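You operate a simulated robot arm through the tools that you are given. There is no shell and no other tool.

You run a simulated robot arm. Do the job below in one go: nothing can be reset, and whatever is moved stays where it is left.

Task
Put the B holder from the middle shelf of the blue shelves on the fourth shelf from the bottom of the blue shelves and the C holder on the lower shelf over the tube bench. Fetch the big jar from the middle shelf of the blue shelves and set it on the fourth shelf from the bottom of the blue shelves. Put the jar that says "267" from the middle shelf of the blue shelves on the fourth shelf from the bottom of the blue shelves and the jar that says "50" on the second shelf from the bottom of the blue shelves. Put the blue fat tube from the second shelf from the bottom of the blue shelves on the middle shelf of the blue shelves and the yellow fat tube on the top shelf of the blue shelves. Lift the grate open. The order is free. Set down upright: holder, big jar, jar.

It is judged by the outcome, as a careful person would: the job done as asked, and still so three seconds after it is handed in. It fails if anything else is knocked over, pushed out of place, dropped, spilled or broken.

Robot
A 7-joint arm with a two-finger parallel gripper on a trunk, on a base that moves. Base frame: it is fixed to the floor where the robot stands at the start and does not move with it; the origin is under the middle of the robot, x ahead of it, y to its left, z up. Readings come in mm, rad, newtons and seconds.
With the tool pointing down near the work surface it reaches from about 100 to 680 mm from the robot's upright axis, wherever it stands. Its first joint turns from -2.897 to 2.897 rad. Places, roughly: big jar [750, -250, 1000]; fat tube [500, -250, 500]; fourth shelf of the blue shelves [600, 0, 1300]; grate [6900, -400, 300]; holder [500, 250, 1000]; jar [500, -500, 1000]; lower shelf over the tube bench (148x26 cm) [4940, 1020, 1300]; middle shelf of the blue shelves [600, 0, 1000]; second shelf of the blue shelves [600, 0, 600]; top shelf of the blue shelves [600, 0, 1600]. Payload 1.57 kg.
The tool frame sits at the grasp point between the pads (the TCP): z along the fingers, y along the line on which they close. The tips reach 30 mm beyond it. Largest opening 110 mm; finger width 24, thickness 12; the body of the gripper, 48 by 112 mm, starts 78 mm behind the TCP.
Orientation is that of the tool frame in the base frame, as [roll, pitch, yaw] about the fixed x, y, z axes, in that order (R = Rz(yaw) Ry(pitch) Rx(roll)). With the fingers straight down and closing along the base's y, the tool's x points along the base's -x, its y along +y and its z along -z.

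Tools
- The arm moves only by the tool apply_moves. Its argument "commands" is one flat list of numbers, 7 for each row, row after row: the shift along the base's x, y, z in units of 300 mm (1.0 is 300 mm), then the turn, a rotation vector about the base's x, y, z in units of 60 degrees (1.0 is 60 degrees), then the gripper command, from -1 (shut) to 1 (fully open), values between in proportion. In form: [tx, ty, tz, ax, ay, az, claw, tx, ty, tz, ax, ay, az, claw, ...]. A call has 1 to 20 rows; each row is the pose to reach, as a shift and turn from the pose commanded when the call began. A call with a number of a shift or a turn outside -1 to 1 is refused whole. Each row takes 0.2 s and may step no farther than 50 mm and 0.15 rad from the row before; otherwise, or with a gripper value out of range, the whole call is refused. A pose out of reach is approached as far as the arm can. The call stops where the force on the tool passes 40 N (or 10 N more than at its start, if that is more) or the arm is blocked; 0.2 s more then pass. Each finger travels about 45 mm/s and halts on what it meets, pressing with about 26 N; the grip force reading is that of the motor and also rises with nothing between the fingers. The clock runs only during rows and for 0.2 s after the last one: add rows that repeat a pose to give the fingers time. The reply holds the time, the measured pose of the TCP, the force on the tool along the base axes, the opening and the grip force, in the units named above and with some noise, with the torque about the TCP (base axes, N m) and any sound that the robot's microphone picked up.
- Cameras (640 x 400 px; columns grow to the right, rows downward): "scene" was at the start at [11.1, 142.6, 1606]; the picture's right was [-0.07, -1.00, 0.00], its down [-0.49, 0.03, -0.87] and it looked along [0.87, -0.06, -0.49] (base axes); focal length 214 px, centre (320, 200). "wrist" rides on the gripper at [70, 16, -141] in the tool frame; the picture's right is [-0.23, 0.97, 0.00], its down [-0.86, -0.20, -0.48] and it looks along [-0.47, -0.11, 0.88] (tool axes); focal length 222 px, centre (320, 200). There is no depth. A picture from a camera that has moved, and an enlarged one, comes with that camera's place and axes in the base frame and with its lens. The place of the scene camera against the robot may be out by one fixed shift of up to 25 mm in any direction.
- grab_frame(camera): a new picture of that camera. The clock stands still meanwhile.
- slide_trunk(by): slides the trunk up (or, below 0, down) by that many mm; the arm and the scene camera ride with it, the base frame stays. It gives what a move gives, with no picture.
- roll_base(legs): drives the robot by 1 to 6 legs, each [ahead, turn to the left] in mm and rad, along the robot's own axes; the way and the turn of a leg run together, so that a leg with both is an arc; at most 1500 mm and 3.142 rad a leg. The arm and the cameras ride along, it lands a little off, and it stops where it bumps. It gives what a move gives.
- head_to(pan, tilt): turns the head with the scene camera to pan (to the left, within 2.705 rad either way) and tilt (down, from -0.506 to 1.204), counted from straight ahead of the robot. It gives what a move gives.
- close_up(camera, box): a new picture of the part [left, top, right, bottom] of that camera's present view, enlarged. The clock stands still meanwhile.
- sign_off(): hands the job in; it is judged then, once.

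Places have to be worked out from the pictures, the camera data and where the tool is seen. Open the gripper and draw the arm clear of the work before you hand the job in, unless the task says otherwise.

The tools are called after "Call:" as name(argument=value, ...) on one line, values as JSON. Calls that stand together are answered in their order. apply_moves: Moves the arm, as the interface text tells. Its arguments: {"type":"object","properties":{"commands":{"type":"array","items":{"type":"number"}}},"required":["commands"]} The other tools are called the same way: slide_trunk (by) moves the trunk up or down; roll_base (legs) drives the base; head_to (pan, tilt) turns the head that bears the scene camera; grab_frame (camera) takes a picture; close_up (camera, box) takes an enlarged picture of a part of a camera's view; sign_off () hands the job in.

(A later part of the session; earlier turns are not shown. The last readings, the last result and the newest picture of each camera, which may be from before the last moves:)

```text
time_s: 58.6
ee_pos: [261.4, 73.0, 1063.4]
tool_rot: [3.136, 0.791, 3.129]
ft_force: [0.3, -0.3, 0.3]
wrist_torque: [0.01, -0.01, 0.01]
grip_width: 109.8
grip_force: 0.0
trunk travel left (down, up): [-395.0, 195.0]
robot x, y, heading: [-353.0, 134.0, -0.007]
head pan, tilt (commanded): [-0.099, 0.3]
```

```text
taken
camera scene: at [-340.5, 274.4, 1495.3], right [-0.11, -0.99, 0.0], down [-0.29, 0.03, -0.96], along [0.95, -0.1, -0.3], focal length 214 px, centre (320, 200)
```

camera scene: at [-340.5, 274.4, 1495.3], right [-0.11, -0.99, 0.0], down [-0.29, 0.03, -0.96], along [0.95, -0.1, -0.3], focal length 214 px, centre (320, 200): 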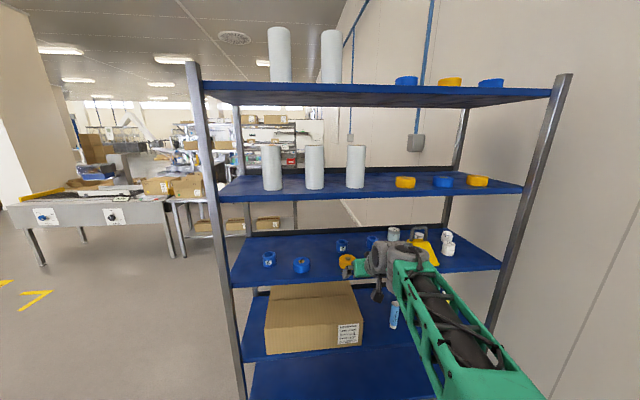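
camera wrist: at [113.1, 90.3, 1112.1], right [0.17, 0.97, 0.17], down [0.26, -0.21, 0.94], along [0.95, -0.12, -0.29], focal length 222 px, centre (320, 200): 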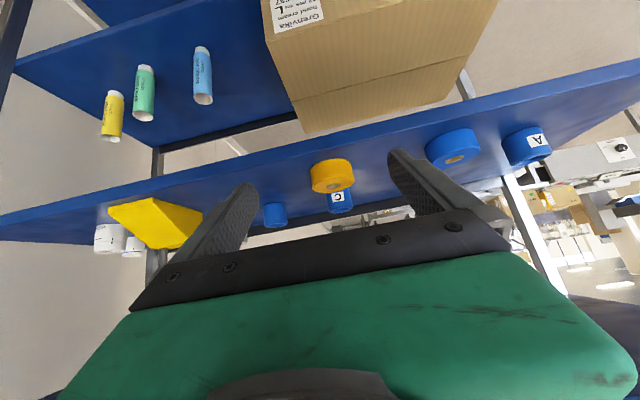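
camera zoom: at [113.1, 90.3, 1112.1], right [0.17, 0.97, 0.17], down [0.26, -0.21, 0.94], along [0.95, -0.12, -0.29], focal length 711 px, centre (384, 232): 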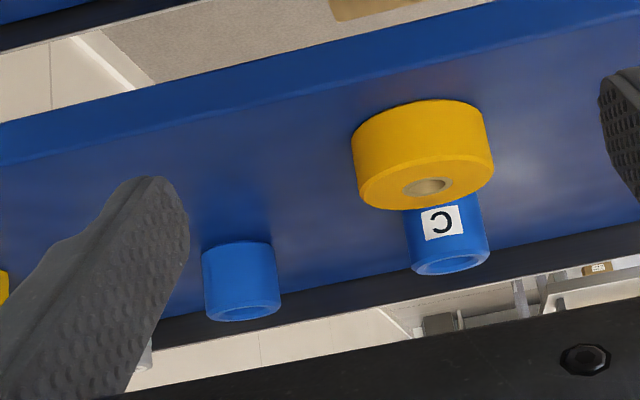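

C is centered in front of the gripper, with a yellow tape roll (top ≈ z 983) ahead of it; the shelf top is about z≈949. I drive ahead 200 mm with the tool above the tape height and look again.

Call:
roll_base(legs=[[200, 0]])

Call:
grab_frame(camera="wrist")

Call:
head_to(pan=-0.3, tilt=0.5)

Call:
grab_frame(camera="scene")

```text
time_s: 60.2
ee_pos: [461.4, 70.5, 1063.8]
tool_rot: [3.136, 0.792, 3.125]
ft_force: [0.3, -0.9, -0.2]
wrist_torque: [-0.01, 0.05, -0.01]
grip_width: 110.0
grip_force: 0.1
trunk travel left (down, up): [-395.0, 195.0]
robot x, y, heading: [-156.0, 130.6, -0.007]
head pan, tilt (commanded): [-0.099, 0.3]
```

```text
taken
camera wrist: at [312.1, 88.3, 1112.0], right [0.17, 0.97, 0.17], down [0.26, -0.21, 0.94], along [0.95, -0.12, -0.29], focal length 222 px, centre (320, 200)
```

wrist: 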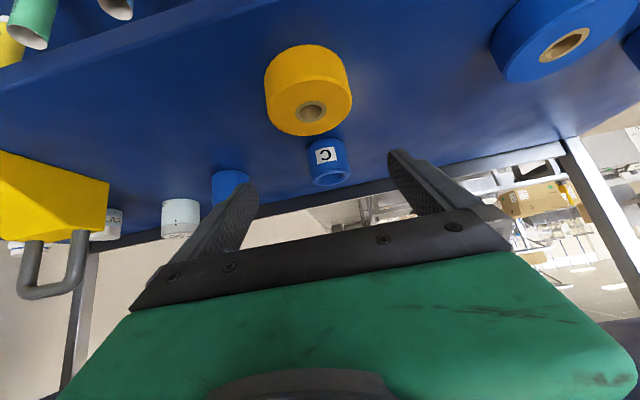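

```text
time_s: 60.9
ee_pos: [460.8, 70.4, 1062.2]
tool_rot: [3.135, 0.79, 3.127]
ft_force: [-0.2, -0.6, -0.6]
wrist_torque: [0.01, 0.01, -0.01]
grip_width: 110.3
grip_force: 0.0
trunk travel left (down, up): [-395.0, 195.0]
robot x, y, heading: [-154.6, 132.6, -0.008]
head pan, tilt (commanded): [-0.3, 0.499]
```

```text
taken
camera scene: at [-147.4, 255.3, 1477.0], right [-0.3, -0.95, 0.0], down [-0.46, 0.14, -0.88], along [0.84, -0.27, -0.48], focal length 214 px, centre (320, 200)
```

scene: 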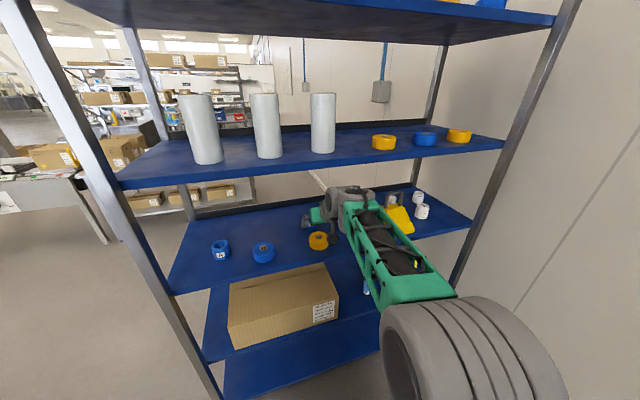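

Call:
close_up(camera="wrist", box=[240, 30, 400, 200])

Call:
close_up(camera="scene", box=[280, 130, 480, 280])

```text
2.35 times, centred on (320, 115) of wrist
camera zoom: at [312.1, 88.3, 1112.0], right [0.17, 0.97, 0.17], down [0.26, -0.21, 0.94], along [0.95, -0.12, -0.29], focal length 523 px, centre (320, 400)
```

zoom: 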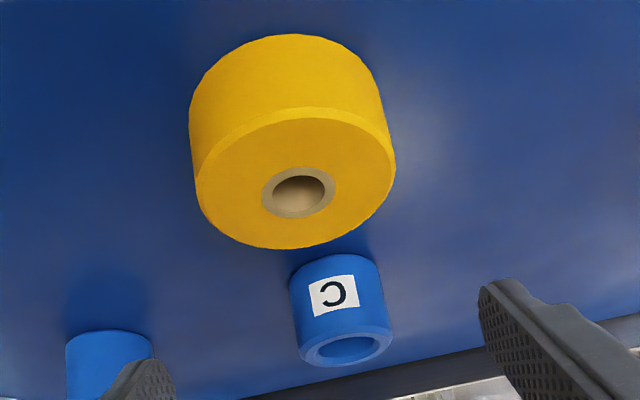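

```text
2.67 times, centred on (380, 205) of scene
camera zoom: at [-147.4, 255.3, 1477.0], right [-0.3, -0.95, 0.0], down [-0.46, 0.14, -0.88], along [0.84, -0.27, -0.48], focal length 572 px, centre (160, 187)
```

zoom: 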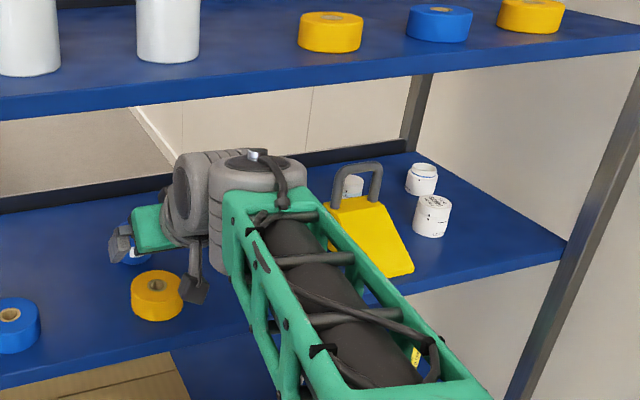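

C is at about (604, 74) with its top near z≈997; the tape ahead tops out near 983. I drive ahead 143 mm at the current height, then check.

Call:
roll_base(legs=[[143, 0]])

Call:
grab_frame(camera="wrist")

Call:
grab_frame(camera="scene")

```text
time_s: 62.3
ee_pos: [605.6, 68.9, 1062.8]
tool_rot: [3.135, 0.792, 3.127]
ft_force: [0.2, -0.1, 0.1]
wrist_torque: [-0.03, 0.02, 0.0]
grip_width: 109.9
grip_force: 0.1
trunk travel left (down, up): [-395.0, 195.0]
robot x, y, heading: [-6.7, 134.9, -0.013]
head pan, tilt (commanded): [-0.3, 0.499]
```

```text
taken
camera wrist: at [456.7, 87.0, 1111.9], right [0.17, 0.97, 0.17], down [0.26, -0.21, 0.94], along [0.95, -0.12, -0.29], focal length 222 px, centre (320, 200)
```

wrist: 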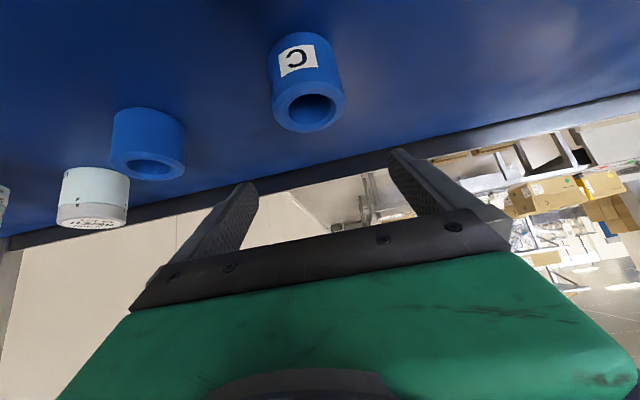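

```text
taken
camera scene: at [-2.8, 254.1, 1476.9], right [-0.3, -0.95, 0.0], down [-0.46, 0.15, -0.88], along [0.84, -0.27, -0.48], focal length 214 px, centre (320, 200)
```

scene: 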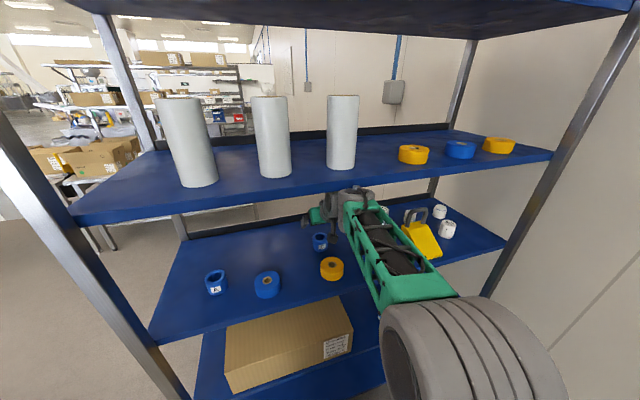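

C sits at about (600, 73). I lower with small lateral correction to TCP z≈988, fingers open around the cup.

Call:
apply_moves(commands=[-0.01, 0.015, -0.06, 0, 0, 0, 1, -0.017, 0.016, -0.12, 0, 0, 0, 1, -0.017, 0.016, -0.18, 0, 0, 0, 1, -0.017, 0.016, -0.22, 0, 0, 0, 1])

Call:
grab_frame(camera="wrist")

Call:
grab_frame(camera="scene")

```text
time_s: 63.3
ee_pos: [600.3, 74.6, 996.1]
tool_rot: [3.134, 0.791, 3.127]
ft_force: [-0.3, -0.2, -0.1]
wrist_torque: [0.02, -0.04, 0.03]
grip_width: 109.8
grip_force: 0.0
trunk travel left (down, up): [-395.0, 195.0]
robot x, y, heading: [-12.5, 133.3, -0.013]
head pan, tilt (commanded): [-0.3, 0.499]
```

```text
taken
camera wrist: at [451.4, 91.5, 1045.8], right [0.17, 0.97, 0.17], down [0.26, -0.21, 0.94], along [0.95, -0.12, -0.29], focal length 222 px, centre (320, 200)
```

wrist: 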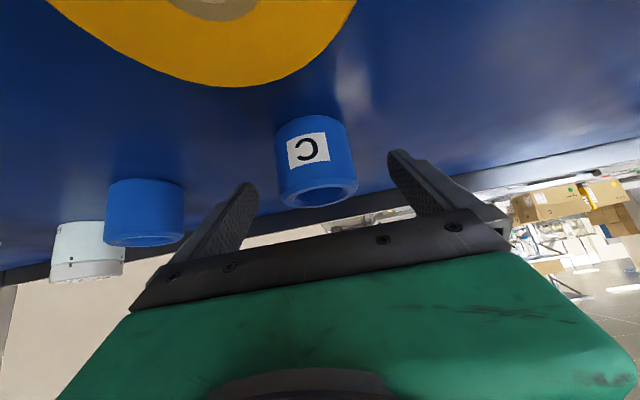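

```text
taken
camera scene: at [-2.8, 254.1, 1476.9], right [-0.3, -0.95, 0.0], down [-0.46, 0.15, -0.88], along [0.84, -0.27, -0.48], focal length 214 px, centre (320, 200)
```

scene: 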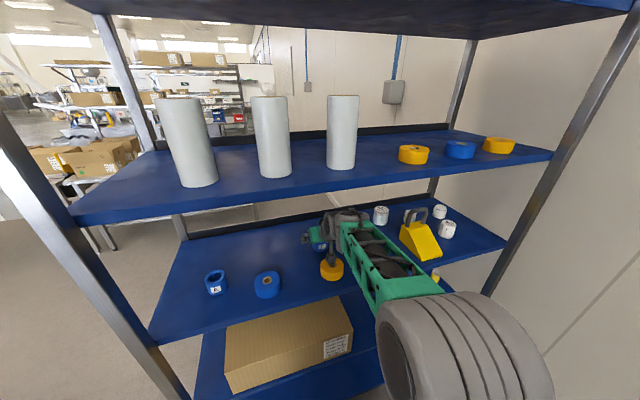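

The cup's rim centre projects exactly at the TCP. I lower 10 mm more and close the fingers on it.

Call:
apply_moves(commands=[0, 0, -0.02, 0, 0, 0, 1, 0, 0, -0.033, 0, 0, 0, 1, 0, 0, -0.033, 0, 0, 0, -1, 0, 0, -0.033, 0, 0, 0, -1, 0, 0, -0.033, 0, 0, 0, -1, 0, 0, -0.033, 0, 0, 0, -1, 0, 0, -0.033, 0, 0, 0, -1, 0, 0, -0.033, 0, 0, 0, -1])

Call:
grab_frame(camera="wrist")

```text
time_s: 65.1
ee_pos: [600.6, 73.3, 986.4]
tool_rot: [3.133, 0.79, 3.125]
ft_force: [-0.2, 0.2, -0.5]
wrist_torque: [-0.08, 0.01, -0.01]
grip_width: 55.6
grip_force: 26.0
trunk travel left (down, up): [-395.0, 195.0]
robot x, y, heading: [-7.7, 133.0, -0.007]
head pan, tilt (commanded): [-0.3, 0.499]
```

```text
taken
camera wrist: at [451.5, 91.4, 1035.8], right [0.17, 0.97, 0.17], down [0.26, -0.21, 0.94], along [0.95, -0.12, -0.29], focal length 222 px, centre (320, 200)
```

wrist: 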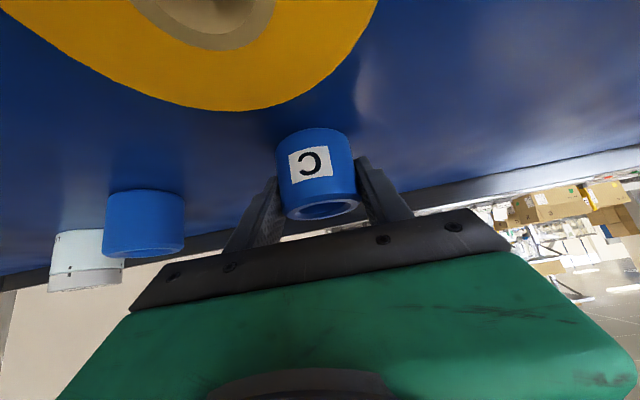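

Gripped at 55.6 mm. I lift straight up 76 mm and check the hold.

Call:
apply_moves(commands=[0, 0, 0.05, 0, 0, 0, -1, 0, 0, 0.11, 0, 0, 0, -1, 0, 0, 0.18, 0, 0, 0, -1, 0, 0, 0.25, 0, 0, 0, -1, 0, 0, 0.25, 0, 0, 0, -1])

Call:
grab_frame(camera="wrist")

```text
time_s: 66.3
ee_pos: [599.9, 73.8, 1062.0]
tool_rot: [3.135, 0.789, 3.128]
ft_force: [-1.2, -0.3, -0.3]
wrist_torque: [0.0, -0.02, -0.01]
grip_width: 55.4
grip_force: 26.1
trunk travel left (down, up): [-395.0, 195.0]
robot x, y, heading: [-11.9, 132.0, -0.009]
head pan, tilt (commanded): [-0.3, 0.499]
```

```text
taken
camera wrist: at [451.3, 91.7, 1111.1], right [0.17, 0.97, 0.17], down [0.26, -0.21, 0.94], along [0.95, -0.12, -0.29], focal length 222 px, centre (320, 200)
```

wrist: 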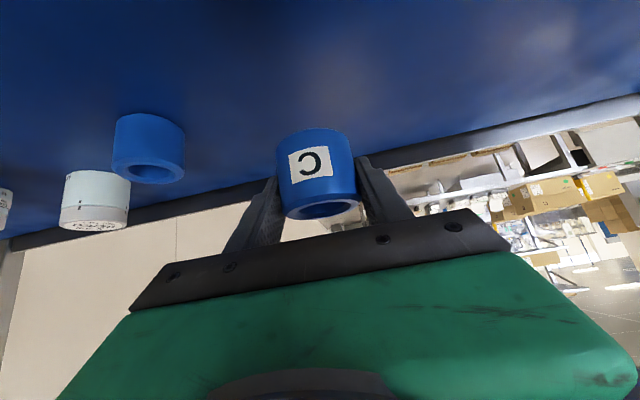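

C is held securely. I back out 450 mm from the bay and look to the left and ahead to plan the drive around the shelves.

Call:
roll_base(legs=[[-450, 0]])

Call:
head_to(pan=0.5, tilt=0.35)

Call:
grab_frame(camera="scene")

Call:
head_to(pan=1.3, tilt=0.4)

Call:
grab_frame(camera="scene")

```text
time_s: 69.0
ee_pos: [154.4, 79.0, 1061.8]
tool_rot: [3.135, 0.792, 3.129]
ft_force: [-0.2, -0.1, -1.0]
wrist_torque: [-0.01, 0.03, 0.0]
grip_width: 55.3
grip_force: 25.8
trunk travel left (down, up): [-395.0, 195.0]
robot x, y, heading: [-461.1, 133.5, -0.006]
head pan, tilt (commanded): [-0.3, 0.499]
```

```text
time_s: 70.1
ee_pos: [153.3, 79.7, 1061.9]
tool_rot: [3.133, 0.79, 3.129]
ft_force: [-0.2, 0.5, -0.5]
wrist_torque: [-0.03, 0.04, 0.04]
grip_width: 55.3
grip_force: 25.8
trunk travel left (down, up): [-395.0, 195.0]
robot x, y, heading: [-459.6, 135.2, -0.003]
head pan, tilt (commanded): [0.499, 0.351]
```

```text
taken
camera scene: at [-455.5, 328.4, 1490.6], right [0.47, -0.88, 0.0], down [-0.3, -0.16, -0.94], along [0.83, 0.45, -0.34], focal length 214 px, centre (320, 200)
```

scene: 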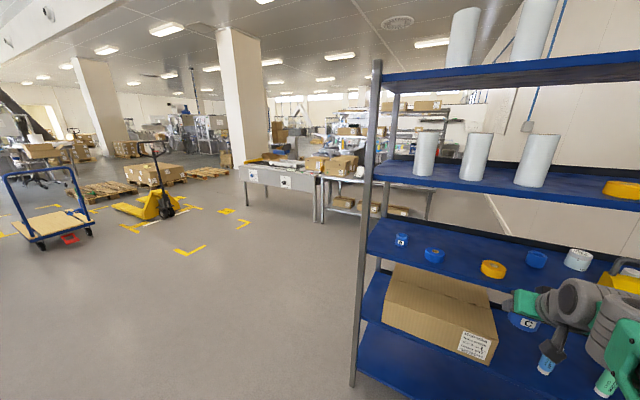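

```text
time_s: 71.2
ee_pos: [152.6, 80.4, 1062.1]
tool_rot: [3.135, 0.79, 3.129]
ft_force: [0.1, -0.1, -0.7]
wrist_torque: [-0.02, 0.0, 0.01]
grip_width: 54.9
grip_force: 25.7
trunk travel left (down, up): [-395.0, 195.0]
robot x, y, heading: [-458.9, 134.1, -0.006]
head pan, tilt (commanded): [1.3, 0.4]
```

```text
taken
camera scene: at [-512.3, 373.4, 1486.1], right [0.96, -0.27, 0.0], down [-0.11, -0.37, -0.92], along [0.25, 0.89, -0.39], focal length 214 px, centre (320, 200)
```

scene: 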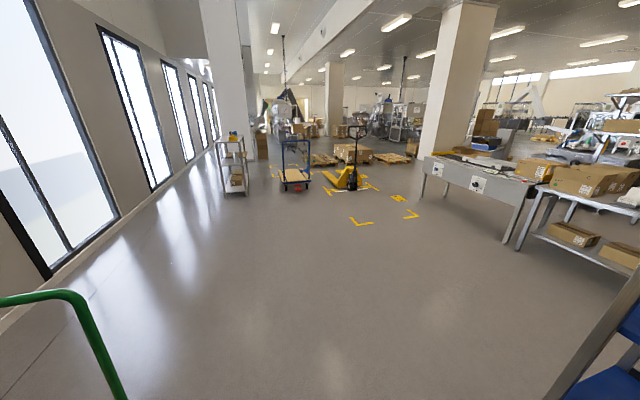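

The floor to the left is free. For driving, I fold the arm closer: tool back to straight down and about 200 mm nearer.

Call:
apply_moves(commands=[-0.05, 0, 0, 0, 0.125, 0, -1, -0.12, 0, 0, 0, 0.25, 0, -1, -0.2, 0, 0, 0, 0.375, 0, -1, -0.3, 0, 0, 0, 0.5, 0, -1, -0.4, 0, 0, 0, 0.625, 0, -1, -0.5, 0, 0, 0, 0.75, 0, -1, -0.6, 0, 0, 0, 0.75, 0, -1, -0.7, 0, 0, 0, 0.75, 0, -1])

Call:
roll_base(legs=[[0, 1.57], [1000, 0], [0, -1.57]])

Call:
head_to(pan=-0.3, tilt=0.4)

Call:
grab_frame(camera="scene")

```text
time_s: 73.0
ee_pos: [-58.3, 79.8, 1062.9]
tool_rot: [-3.141, 0.005, 3.132]
ft_force: [1.3, 0.8, -1.1]
wrist_torque: [-0.02, -0.01, 0.0]
grip_width: 55.4
grip_force: 26.3
trunk travel left (down, up): [-395.0, 195.0]
robot x, y, heading: [-459.7, 137.4, -0.004]
head pan, tilt (commanded): [1.3, 0.4]
```

```text
time_s: 85.9
ee_pos: [-50.7, 1065.6, 1062.1]
tool_rot: [-3.141, 0.007, 3.12]
ft_force: [0.1, -0.1, -1.3]
wrist_torque: [0.02, -0.02, 0.0]
grip_width: 55.6
grip_force: 26.1
trunk travel left (down, up): [-395.0, 195.0]
robot x, y, heading: [-456.0, 1125.5, -0.02]
head pan, tilt (commanded): [1.3, 0.4]
```

```text
time_s: 87.5
ee_pos: [-49.5, 1066.5, 1060.9]
tool_rot: [-3.141, 0.006, 3.121]
ft_force: [-0.1, -0.6, -1.8]
wrist_torque: [-0.01, -0.03, -0.02]
grip_width: 55.2
grip_force: 26.1
trunk travel left (down, up): [-395.0, 195.0]
robot x, y, heading: [-449.8, 1128.8, -0.019]
head pan, tilt (commanded): [-0.3, 0.4]
```

```text
taken
camera scene: at [-440.5, 1247.8, 1486.1], right [-0.31, -0.95, 0.0], down [-0.37, 0.12, -0.92], along [0.88, -0.29, -0.39], focal length 214 px, centre (320, 200)
```

scene: 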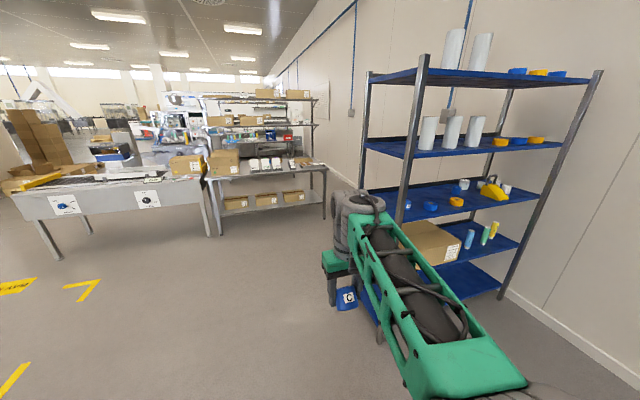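

The aisle behind the blue shelves is free, with a box table front at x≈2200 spanning y≈260–1750. I drive ahead 1500 and then look across behind the shelves.

Call:
roll_base(legs=[[1450, 0.02], [350, 0], [0, -1.57]])

Call:
head_to(pan=0.0, tilt=0.45)

Call:
grab_frame(camera="scene")

Call:
head_to(pan=-0.9, tilt=0.4)

Call:
grab_frame(camera="scene")

```text
time_s: 100.5
ee_pos: [1306.8, 719.7, 1061.3]
tool_rot: [-3.141, 0.005, 1.568]
ft_force: [-0.4, -0.4, -1.0]
wrist_torque: [-0.03, 0.05, 0.0]
grip_width: 55.1
grip_force: 25.6
trunk travel left (down, up): [-395.0, 195.0]
robot x, y, heading: [1357.0, 1126.3, -1.576]
head pan, tilt (commanded): [-0.3, 0.4]
```

```text
time_s: 101.3
ee_pos: [1305.1, 719.6, 1060.6]
tool_rot: [-3.14, 0.005, 1.569]
ft_force: [0.4, -0.2, -1.0]
wrist_torque: [-0.02, -0.02, -0.01]
grip_width: 55.5
grip_force: 25.8
trunk travel left (down, up): [-395.0, 195.0]
robot x, y, heading: [1357.7, 1119.2, -1.567]
head pan, tilt (commanded): [0.0, 0.45]
```

```text
taken
camera scene: at [1494.3, 1083.9, 1481.4], right [-1.0, 0.0, 0.0], down [0.0, 0.44, -0.9], along [0.0, -0.9, -0.44], focal length 214 px, centre (320, 200)
```

scene: 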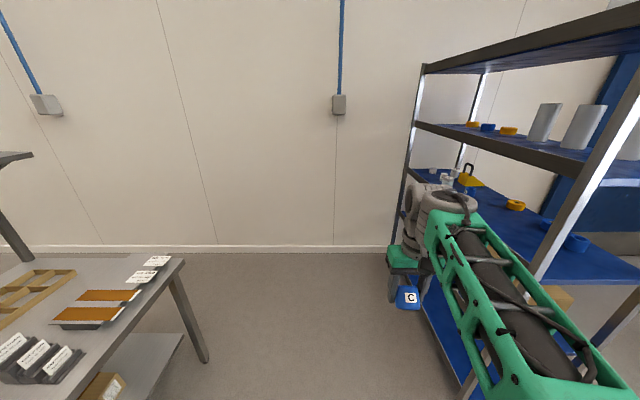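

```text
time_s: 102.5
ee_pos: [1305.6, 719.7, 1061.9]
tool_rot: [-3.141, 0.004, 1.57]
ft_force: [-0.1, -0.2, 1.0]
wrist_torque: [0.0, 0.04, 0.01]
grip_width: 55.5
grip_force: 26.4
trunk travel left (down, up): [-395.0, 195.0]
robot x, y, heading: [1358.8, 1119.4, -1.57]
head pan, tilt (commanded): [-0.901, 0.4]
```

```text
taken
camera scene: at [1421.7, 1118.0, 1486.1], right [-0.62, 0.78, 0.0], down [0.3, 0.24, -0.92], along [-0.72, -0.57, -0.39], focal length 214 px, centre (320, 200)
```

scene: 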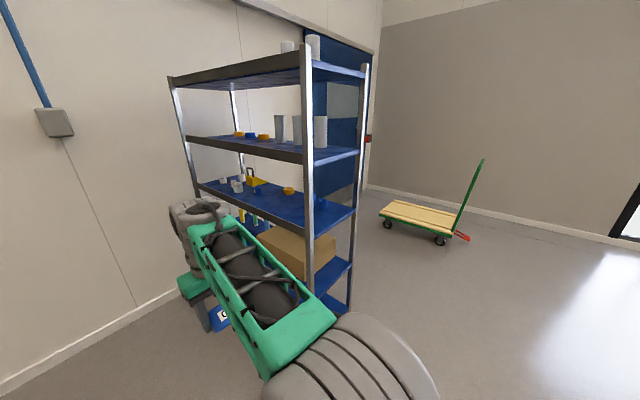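

I drive 850 mm along the aisle and look at the shelf backs from close to read the labels.

Call:
roll_base(legs=[[850, 0]])

Call:
head_to(pan=-1.2, tilt=0.6)

Call:
grab_frame(camera="scene")

```text
time_s: 107.0
ee_pos: [1312.1, -130.2, 1061.5]
tool_rot: [3.141, 0.006, 1.576]
ft_force: [-0.4, -0.5, -0.7]
wrist_torque: [0.0, -0.02, -0.01]
grip_width: 55.3
grip_force: 26.2
trunk travel left (down, up): [-395.0, 195.0]
robot x, y, heading: [1364.9, 275.2, -1.559]
head pan, tilt (commanded): [-0.901, 0.4]
```

```text
time_s: 107.8
ee_pos: [1313.1, -129.2, 1061.7]
tool_rot: [3.141, 0.005, 1.573]
ft_force: [-0.3, -0.9, -0.6]
wrist_torque: [-0.04, 0.0, -0.02]
grip_width: 55.3
grip_force: 26.6
trunk travel left (down, up): [-395.0, 195.0]
robot x, y, heading: [1364.0, 273.9, -1.56]
head pan, tilt (commanded): [-1.201, 0.6]
```

```text
taken
camera scene: at [1416.1, 295.7, 1467.9], right [-0.37, 0.93, 0.0], down [0.52, 0.21, -0.83], along [-0.77, -0.31, -0.56], focal length 214 px, centre (320, 200)
```

scene: 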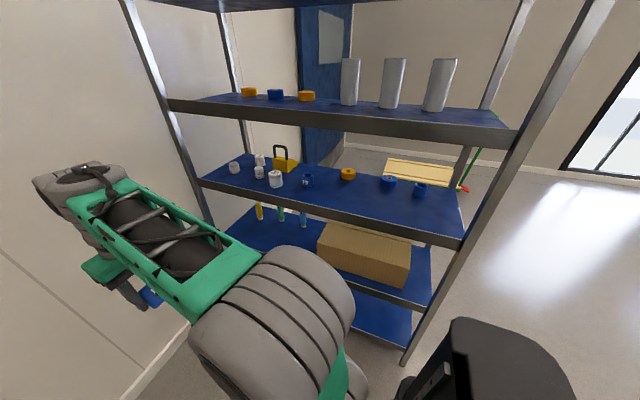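

Call:
close_up(camera="scene", box=[220, 145, 320, 195])

Call:
close_up(camera="scene", box=[225, 150, 270, 185])

Call:
close_up(camera="scene", box=[265, 160, 320, 195])

```text
6.40 times, centred on (270, 170) of scene
camera zoom: at [1416.1, 295.7, 1467.9], right [-0.37, 0.93, 0.0], down [0.52, 0.21, -0.83], along [-0.77, -0.31, -0.56], focal length 1373 px, centre (640, 392)
```

zoom: 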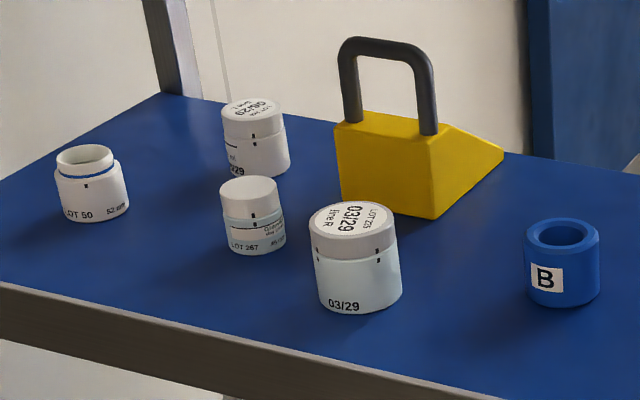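

```text
11.43 times, centred on (248, 168) of scene
camera zoom: at [1416.1, 295.7, 1467.9], right [-0.37, 0.93, 0.0], down [0.52, 0.21, -0.83], along [-0.77, -0.31, -0.56], focal length 2451 px, centre (1149, 571)
```

zoom: 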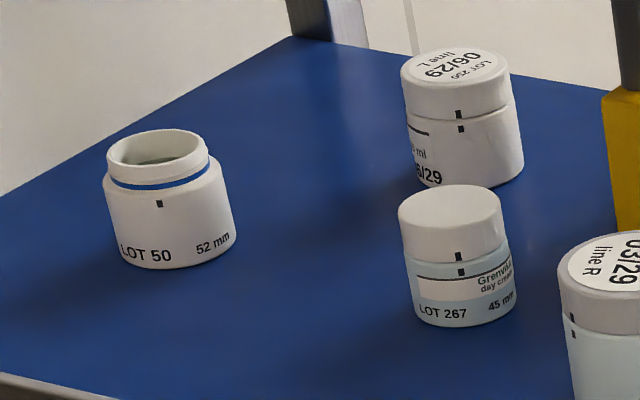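

```text
11.43 times, centred on (292, 178) of scene
camera zoom: at [1416.1, 295.7, 1467.9], right [-0.37, 0.93, 0.0], down [0.52, 0.21, -0.83], along [-0.77, -0.31, -0.56], focal length 2451 px, centre (634, 457)
```

zoom: 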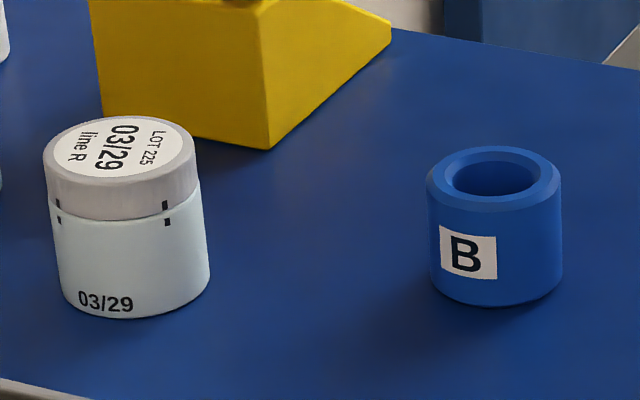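

Labels are clear from behind: the open jar is "LOT 50", the jar behind the chock is "LOT 267", B is confirmed, and the big jar is LOT 225. These will be reachable from the rear later. With C in hand I now continue toward the bench: a bit ahead, then turn to +x and look.

Call:
roll_base(legs=[[350, 0], [0, 1.56]])

Call:
head_to(pan=0.0, tilt=0.3)

Call:
grab_frame(camera="scene")

Call:
head_to(pan=0.4, tilt=0.2)

Call:
grab_frame(camera="scene")

```text
time_s: 113.8
ee_pos: [1768.1, -133.4, 1062.1]
tool_rot: [-3.141, 0.005, 3.133]
ft_force: [0.2, 0.1, -1.6]
wrist_torque: [0.0, 0.01, 0.03]
grip_width: 55.3
grip_force: 25.6
trunk travel left (down, up): [-395.0, 195.0]
robot x, y, heading: [1367.5, -79.6, -0.004]
head pan, tilt (commanded): [-1.201, 0.6]
```

```text
time_s: 115.2
ee_pos: [1768.6, -133.9, 1061.5]
tool_rot: [3.141, 0.004, 3.135]
ft_force: [-0.2, -0.3, -0.4]
wrist_torque: [0.0, -0.01, -0.02]
grip_width: 55.4
grip_force: 26.7
trunk travel left (down, up): [-395.0, 195.0]
robot x, y, heading: [1364.6, -79.8, -0.009]
head pan, tilt (commanded): [0.0, 0.3]
```

```text
taken
camera scene: at [1380.7, 71.0, 1495.3], right [0.0, -1.0, 0.0], down [-0.3, 0.0, -0.96], along [0.96, 0.0, -0.3], focal length 214 px, centre (320, 200)
```

scene: 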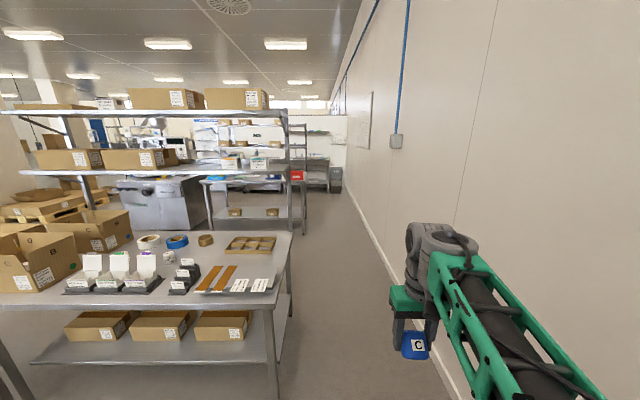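

```text
time_s: 116.1
ee_pos: [1767.9, -133.8, 1062.6]
tool_rot: [-3.141, 0.006, 3.133]
ft_force: [0.4, 0.6, -0.5]
wrist_torque: [0.01, -0.01, -0.02]
grip_width: 55.2
grip_force: 25.7
trunk travel left (down, up): [-395.0, 195.0]
robot x, y, heading: [1362.6, -75.9, -0.003]
head pan, tilt (commanded): [0.4, 0.201]
```

```text
taken
camera scene: at [1373.3, 107.3, 1504.6], right [0.38, -0.92, 0.0], down [-0.18, -0.08, -0.98], along [0.9, 0.38, -0.2], focal length 214 px, centre (320, 200)
```

scene: 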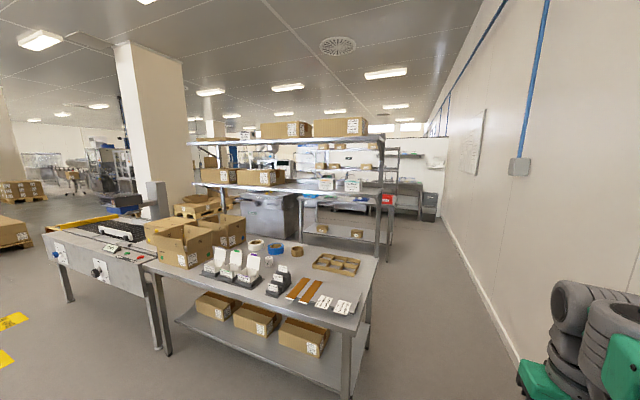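

The corridor along the right wall is clear (table right edge y≈340, wall y≈−770). I drive along it toward the bench at x≈4500–5000.

Call:
roll_base(legs=[[0, -0.2], [900, 0], [0, 0.205], [1300, 0]])

Call:
head_to(pan=0.4, tilt=0.2)

Call:
grab_frame(camera="scene")

Call:
head_to(pan=0.0, tilt=0.2)

Call:
grab_frame(camera="scene")

```text
time_s: 128.5
ee_pos: [3954.4, -286.9, 1061.9]
tool_rot: [-3.141, 0.005, -3.128]
ft_force: [0.3, -0.4, -1.6]
wrist_torque: [0.0, -0.01, -0.02]
grip_width: 55.3
grip_force: 26.0
trunk travel left (down, up): [-395.0, 195.0]
robot x, y, heading: [3553.7, -238.5, 0.014]
head pan, tilt (commanded): [0.4, 0.201]
```

```text
time_s: 129.1
ee_pos: [3954.4, -286.3, 1062.0]
tool_rot: [-3.14, 0.007, -3.129]
ft_force: [0.4, 0.3, -0.6]
wrist_torque: [0.01, -0.03, 0.01]
grip_width: 55.2
grip_force: 26.2
trunk travel left (down, up): [-395.0, 195.0]
robot x, y, heading: [3553.7, -237.9, 0.011]
head pan, tilt (commanded): [0.4, 0.201]
```

```text
taken
camera scene: at [3554.8, -54.3, 1504.6], right [0.4, -0.91, 0.0], down [-0.18, -0.08, -0.98], along [0.9, 0.4, -0.2], focal length 214 px, centre (320, 200)
```

scene: 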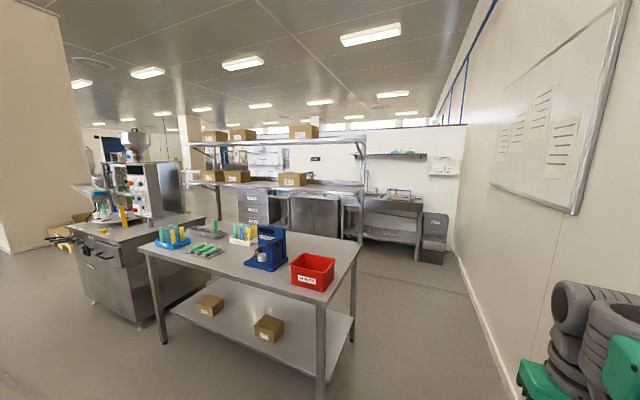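

```text
time_s: 130.0
ee_pos: [3954.4, -287.8, 1062.0]
tool_rot: [-3.141, 0.007, -3.13]
ft_force: [-0.2, 0.6, -1.0]
wrist_torque: [-0.03, 0.0, -0.02]
grip_width: 55.3
grip_force: 25.9
trunk travel left (down, up): [-395.0, 195.0]
robot x, y, heading: [3551.2, -240.7, 0.011]
head pan, tilt (commanded): [0.0, 0.201]
```

```text
taken
camera scene: at [3562.8, -90.4, 1504.6], right [0.02, -1.0, 0.0], down [-0.2, 0.0, -0.98], along [0.98, 0.02, -0.2], focal length 214 px, centre (320, 200)
```

scene: 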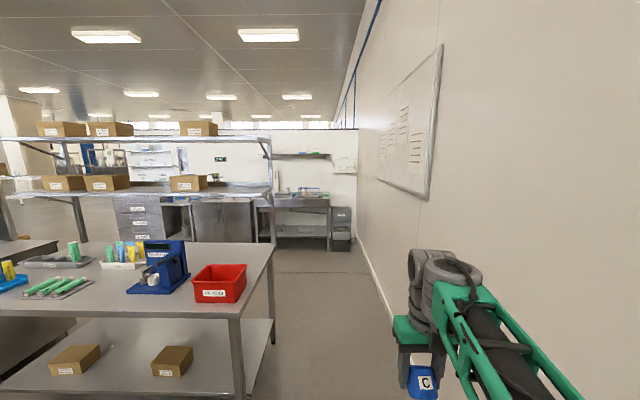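

The tube bench's overhead lower shelf has free space at its right end (y≈290–640). I'll approach it from the corridor end: drive on to x≈4930 and turn left to face +y.

Call:
roll_base(legs=[[1377, 0], [0, 1.56]])

Call:
head_to(pan=0.0, tilt=0.2)

Call:
grab_frame(camera="scene")

Call:
grab_frame(camera="wrist")

```text
time_s: 140.6
ee_pos: [4972.4, 177.9, 1061.3]
tool_rot: [-3.141, 0.004, -1.573]
ft_force: [0.0, 0.0, -1.5]
wrist_torque: [-0.01, 0.03, 0.0]
grip_width: 55.3
grip_force: 25.8
trunk travel left (down, up): [-395.0, 195.0]
robot x, y, heading: [4916.5, -224.6, 1.569]
head pan, tilt (commanded): [0.0, 0.201]
```

```text
time_s: 141.2
ee_pos: [4972.3, 179.2, 1061.8]
tool_rot: [-3.14, 0.006, -1.575]
ft_force: [0.8, 0.4, -0.9]
wrist_torque: [0.01, 0.03, -0.01]
grip_width: 55.1
grip_force: 26.1
trunk travel left (down, up): [-395.0, 195.0]
robot x, y, heading: [4919.0, -223.8, 1.57]
head pan, tilt (commanded): [0.0, 0.201]
```

```text
taken
camera scene: at [4744.6, -196.4, 1504.6], right [1.0, 0.0, 0.0], down [0.0, -0.2, -0.98], along [0.0, 0.98, -0.2], focal length 214 px, centre (320, 200)
```

scene: 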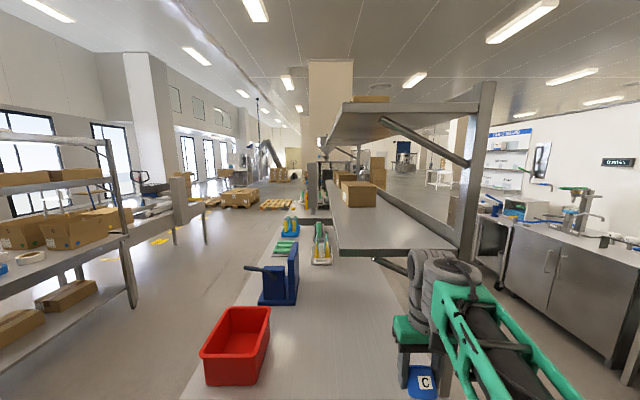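

```text
taken
camera wrist: at [4956.2, 108.0, 1202.0], right [-0.97, 0.23, 0.0], down [0.2, 0.85, 0.48], along [0.11, 0.47, -0.88], focal length 222 px, centre (320, 200)
```

wrist: 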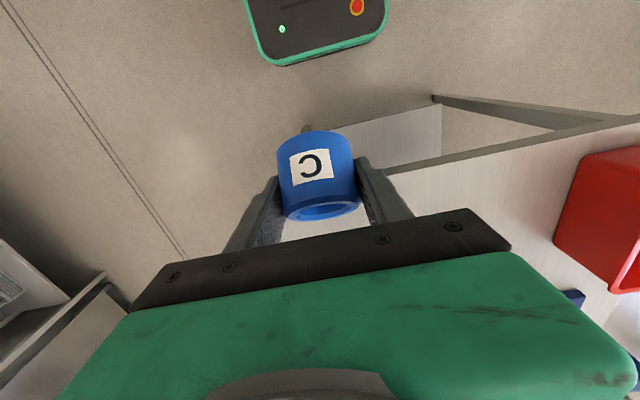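

I see the shelf end from here: it spans x≈4790–5055, starting at y≈250, with a post at the rear-right and a strut under the upper shelf. I raise the trunk fully, then raise the arm before extending over the shelf end.

Call:
slide_trunk(by=190)

Call:
apply_moves(commands=[-0.02, 0, 0.12, 0, 0, 0, -1, -0.04, 0, 0.24, 0.1, 0, 0, -1, -0.07, 0, 0.36, 0.2, 0, 0, -1, -0.1, 0, 0.48, 0.3, 0, 0, -1, -0.13, 0, 0.6, 0.4, 0, 0, -1, -0.16, 0, 0.6, 0.4, 0, 0, -1])

Call:
grab_frame(camera="scene")

Call:
grab_frame(camera="wrist")

```text
time_s: 143.3
ee_pos: [4973.6, 178.4, 1252.2]
tool_rot: [3.141, 0.005, -1.574]
ft_force: [1.0, -0.4, -0.6]
wrist_torque: [0.0, 0.02, 0.01]
grip_width: 55.3
grip_force: 26.3
trunk travel left (down, up): [-585.0, 5.0]
robot x, y, heading: [4916.6, -222.7, 1.571]
head pan, tilt (commanded): [0.0, 0.201]
```

```text
time_s: 144.7
ee_pos: [4924.4, 179.0, 1432.9]
tool_rot: [3.139, 0.427, -1.577]
ft_force: [0.6, 0.3, -1.0]
wrist_torque: [0.02, 0.0, 0.0]
grip_width: 55.5
grip_force: 25.8
trunk travel left (down, up): [-585.0, 5.0]
robot x, y, heading: [4917.4, -222.6, 1.57]
head pan, tilt (commanded): [0.0, 0.201]
```

```text
taken
camera scene: at [4744.5, -196.3, 1694.6], right [1.0, 0.0, 0.0], down [0.0, -0.2, -0.98], along [0.0, 0.98, -0.2], focal length 214 px, centre (320, 200)
```

scene: 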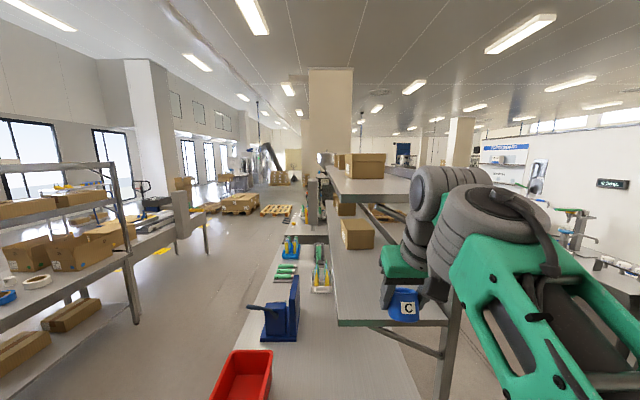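

```text
taken
camera wrist: at [4908.1, 56.6, 1531.7], right [-0.97, 0.21, 0.09], down [0.2, 0.58, 0.79], along [0.11, 0.79, -0.61], focal length 222 px, centre (320, 200)
```

wrist: 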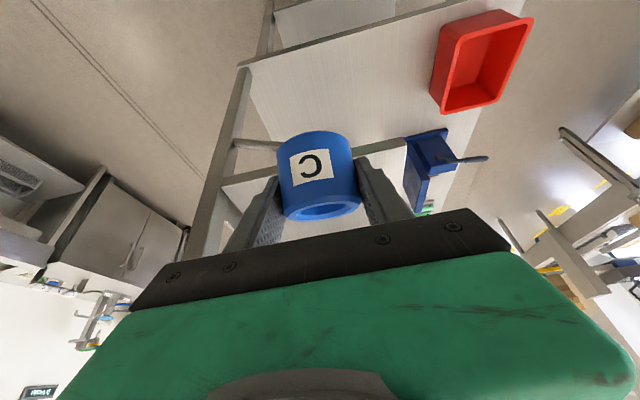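

From the wrist view the shelf is at x≈4815–5079, starting y≈270, surface z≈1300. I extend over it at the current height while pitching to the grasp angle.

Call:
apply_moves(commands=[0, 0.13, 0, 0.09, 0, 0, -1, 0, 0.26, 0, 0.18, 0, 0, -1, 0, 0.38, 0, 0.27, 0, 0, -1, 0, 0.51, 0, 0.347, 0, 0, -1, 0, 0.637, 0, 0.347, 0, 0, -1])

Call:
grab_frame(camera="scene")

Call:
grab_frame(camera="wrist")

```text
time_s: 145.9
ee_pos: [4924.1, 370.3, 1430.5]
tool_rot: [3.138, 0.786, -1.578]
ft_force: [0.5, -0.5, -0.4]
wrist_torque: [0.01, -0.04, -0.07]
grip_width: 55.4
grip_force: 26.3
out of reach, approached as far as the arm can: row 4
trunk travel left (down, up): [-585.0, 5.0]
robot x, y, heading: [4915.6, -223.3, 1.57]
head pan, tilt (commanded): [0.0, 0.201]
```

```text
taken
camera scene: at [4743.7, -195.0, 1694.4], right [1.0, 0.0, 0.0], down [0.0, -0.2, -0.98], along [0.0, 0.98, -0.2], focal length 214 px, centre (320, 200)
```

scene: 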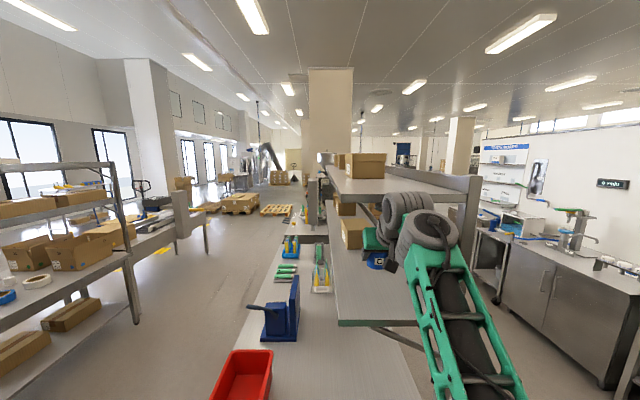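

```text
taken
camera wrist: at [4907.5, 221.6, 1480.6], right [-0.97, 0.16, 0.16], down [0.2, 0.27, 0.94], along [0.11, 0.95, -0.29], focal length 222 px, centre (320, 200)
```

wrist: 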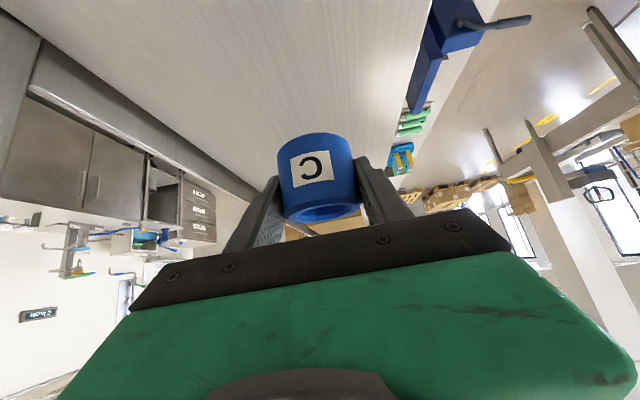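

The cup is over the free end of the shelf. I lower it most of the way, then continue in small steps feeling for contact.

Call:
apply_moves(commands=[0, 0, -0.08, 0, 0, 0, -1, 0, 0, -0.16, 0, 0, 0, -1, 0, 0, -0.22, 0, 0, 0, -1, 0, 0, -0.26, 0, 0, 0, -1])

Call:
grab_frame(camera="wrist")

Call:
close_up(camera="scene", box=[330, 180, 480, 340])

```text
time_s: 146.9
ee_pos: [4924.7, 370.2, 1353.4]
tool_rot: [3.137, 0.788, -1.575]
ft_force: [1.2, 0.1, -1.0]
wrist_torque: [-0.05, 0.0, 0.0]
grip_width: 55.0
grip_force: 26.2
trunk travel left (down, up): [-585.0, 5.0]
robot x, y, heading: [4915.6, -221.4, 1.571]
head pan, tilt (commanded): [0.0, 0.201]
```

```text
taken
camera wrist: at [4908.0, 219.7, 1403.4], right [-0.97, 0.16, 0.16], down [0.2, 0.26, 0.94], along [0.11, 0.95, -0.29], focal length 222 px, centre (320, 200)
```

wrist: 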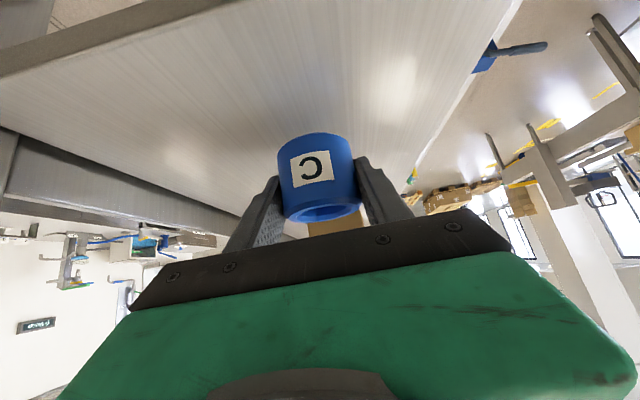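

```text
2.50 times, centred on (405, 260) of scene
camera zoom: at [4744.6, -196.3, 1694.6], right [1.0, 0.0, 0.0], down [0.0, -0.2, -0.98], along [0.0, 0.98, -0.2], focal length 536 px, centre (108, 50)
```

zoom: 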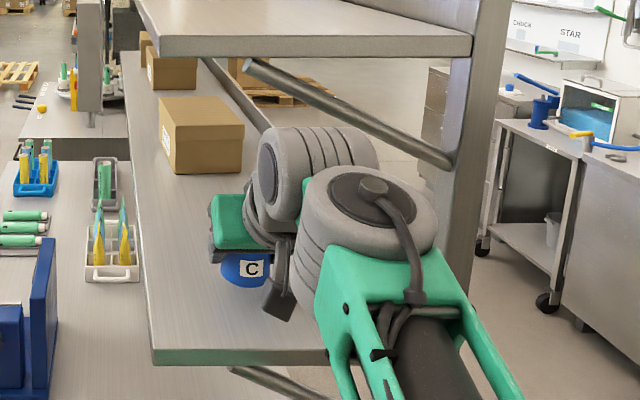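

Call:
apply_moves(commands=[0, 0, -0.01, 0, 0, 0, -1, 0, 0, -0.02, 0, 0, 0, -1, 0, 0, -0.03, 0, 0, 0, -1, 0, 0, -0.04, 0, 0, 0, -1])

```text
time_s: 147.9
ee_pos: [4923.5, 369.9, 1342.1]
tool_rot: [3.138, 0.787, -1.576]
ft_force: [-0.7, -0.2, -0.5]
wrist_torque: [-0.02, 0.02, 0.02]
grip_width: 55.2
grip_force: 25.7
trunk travel left (down, up): [-585.0, 5.0]
robot x, y, heading: [4917.0, -221.9, 1.567]
head pan, tilt (commanded): [0.0, 0.201]
```

No contact yet at TCP z 1342; I keep lowering in 2 mm steps.

Call:
apply_moves(commands=[0, 0, -0.007, 0, 0, 0, -1, 0, 0, -0.014, 0, 0, 0, -1, 0, 0, -0.02, 0, 0, 0, -1])

Call:
grab_frame(camera="wrist")

```text
time_s: 148.7
ee_pos: [4925.1, 369.4, 1336.1]
tool_rot: [3.138, 0.787, -1.576]
ft_force: [0.6, 0.3, -1.0]
wrist_torque: [-0.01, -0.02, 0.02]
grip_width: 55.3
grip_force: 26.1
trunk travel left (down, up): [-585.0, 5.0]
robot x, y, heading: [4921.4, -222.2, 1.573]
head pan, tilt (commanded): [0.0, 0.201]
```

```text
taken
camera wrist: at [4908.0, 220.0, 1385.4], right [-0.97, 0.16, 0.16], down [0.2, 0.26, 0.94], along [0.11, 0.95, -0.29], focal length 222 px, centre (320, 200)
```

wrist: 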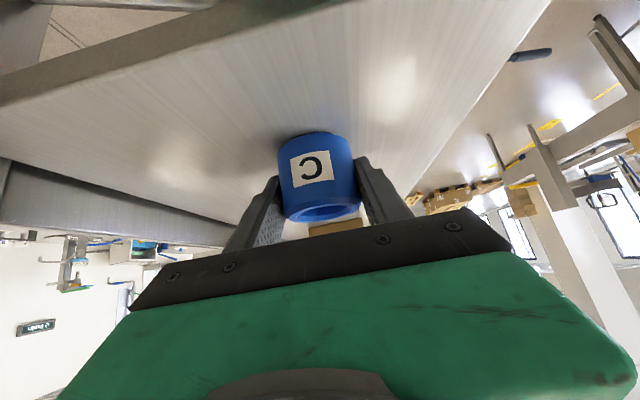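

A contact shadow is appearing near the cup's base; continue down in 2 mm steps.

Call:
apply_moves(commands=[0, 0, -0.007, 0, 0, 0, -1, 0, 0, -0.013, 0, 0, 0, -1])

Call:
close_up(camera="wrist", box=[240, 110, 400, 220])

```text
time_s: 149.3
ee_pos: [4925.4, 368.9, 1334.9]
tool_rot: [3.138, 0.794, -1.577]
ft_force: [0.3, 3.4, 11.0]
wrist_torque: [-0.07, -0.18, 0.05]
grip_width: 55.1
grip_force: 26.3
trunk travel left (down, up): [-585.0, 5.0]
robot x, y, heading: [4920.9, -221.1, 1.572]
head pan, tilt (commanded): [0.0, 0.201]
```

```text
3.64 times, centred on (320, 165) of wrist
camera zoom: at [4908.0, 219.6, 1383.8], right [-0.97, 0.16, 0.16], down [0.2, 0.26, 0.94], along [0.11, 0.95, -0.28], focal length 808 px, centre (320, 327)
```

zoom: 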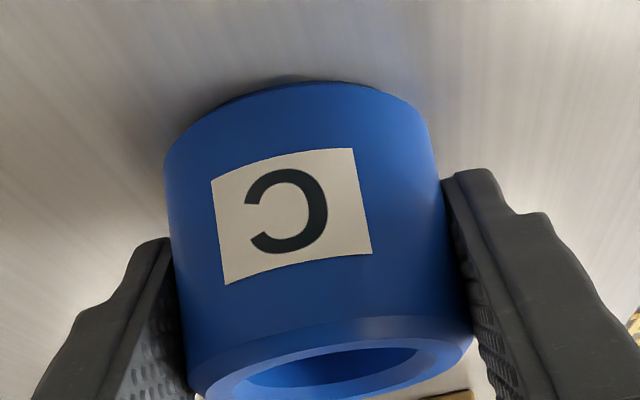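

Contact: about 11 N upward at TCP z≈1335. I open the fingers, then withdraw back and up along the tool axis.

Call:
apply_moves(commands=[0, 0, 0.003, 0, 0, 0, 0.2, 0, 0, 0.003, 0, 0, 0, 0.6, 0, 0, 0.003, 0, 0, 0, 0.6, 0, 0, 0.003, 0, 0, 0, 0.6, 0, -0.03, 0.033, 0, 0, 0, 0.6, 0, -0.08, 0.083, 0, 0, 0, 0.6, 0, -0.15, 0.153, 0, 0, 0, 0.6, 0, -0.23, 0.233, 0, 0, 0, 0.6])

Call:
grab_frame(camera="wrist")

Call:
grab_frame(camera="scene")

```text
time_s: 151.1
ee_pos: [4923.4, 300.5, 1401.8]
tool_rot: [3.139, 0.79, -1.577]
ft_force: [-0.2, -1.5, 0.4]
wrist_torque: [0.01, -0.02, -0.03]
grip_width: 87.8
grip_force: 0.1
trunk travel left (down, up): [-585.0, 5.0]
robot x, y, heading: [4920.9, -225.5, 1.571]
head pan, tilt (commanded): [0.0, 0.201]
```

```text
taken
camera wrist: at [4907.3, 151.4, 1451.3], right [-0.97, 0.16, 0.16], down [0.2, 0.26, 0.94], along [0.11, 0.95, -0.29], focal length 222 px, centre (320, 200)
```

wrist: 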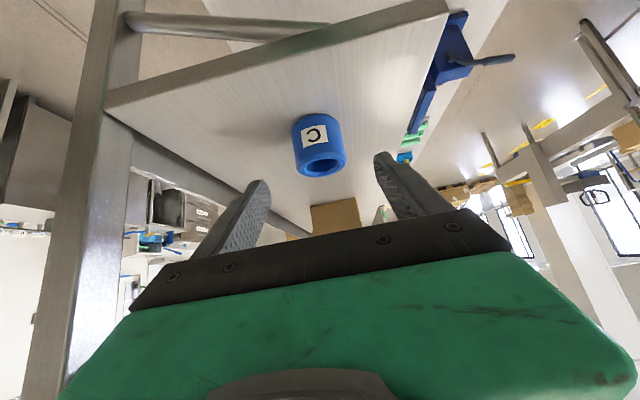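

```text
taken
camera scene: at [4744.6, -197.1, 1694.6], right [1.0, 0.0, 0.0], down [0.0, -0.2, -0.98], along [0.0, 0.98, -0.2], focal length 214 px, centre (320, 200)
```

scene: 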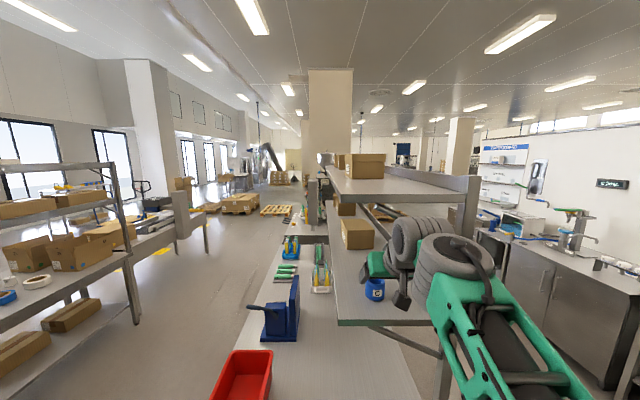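

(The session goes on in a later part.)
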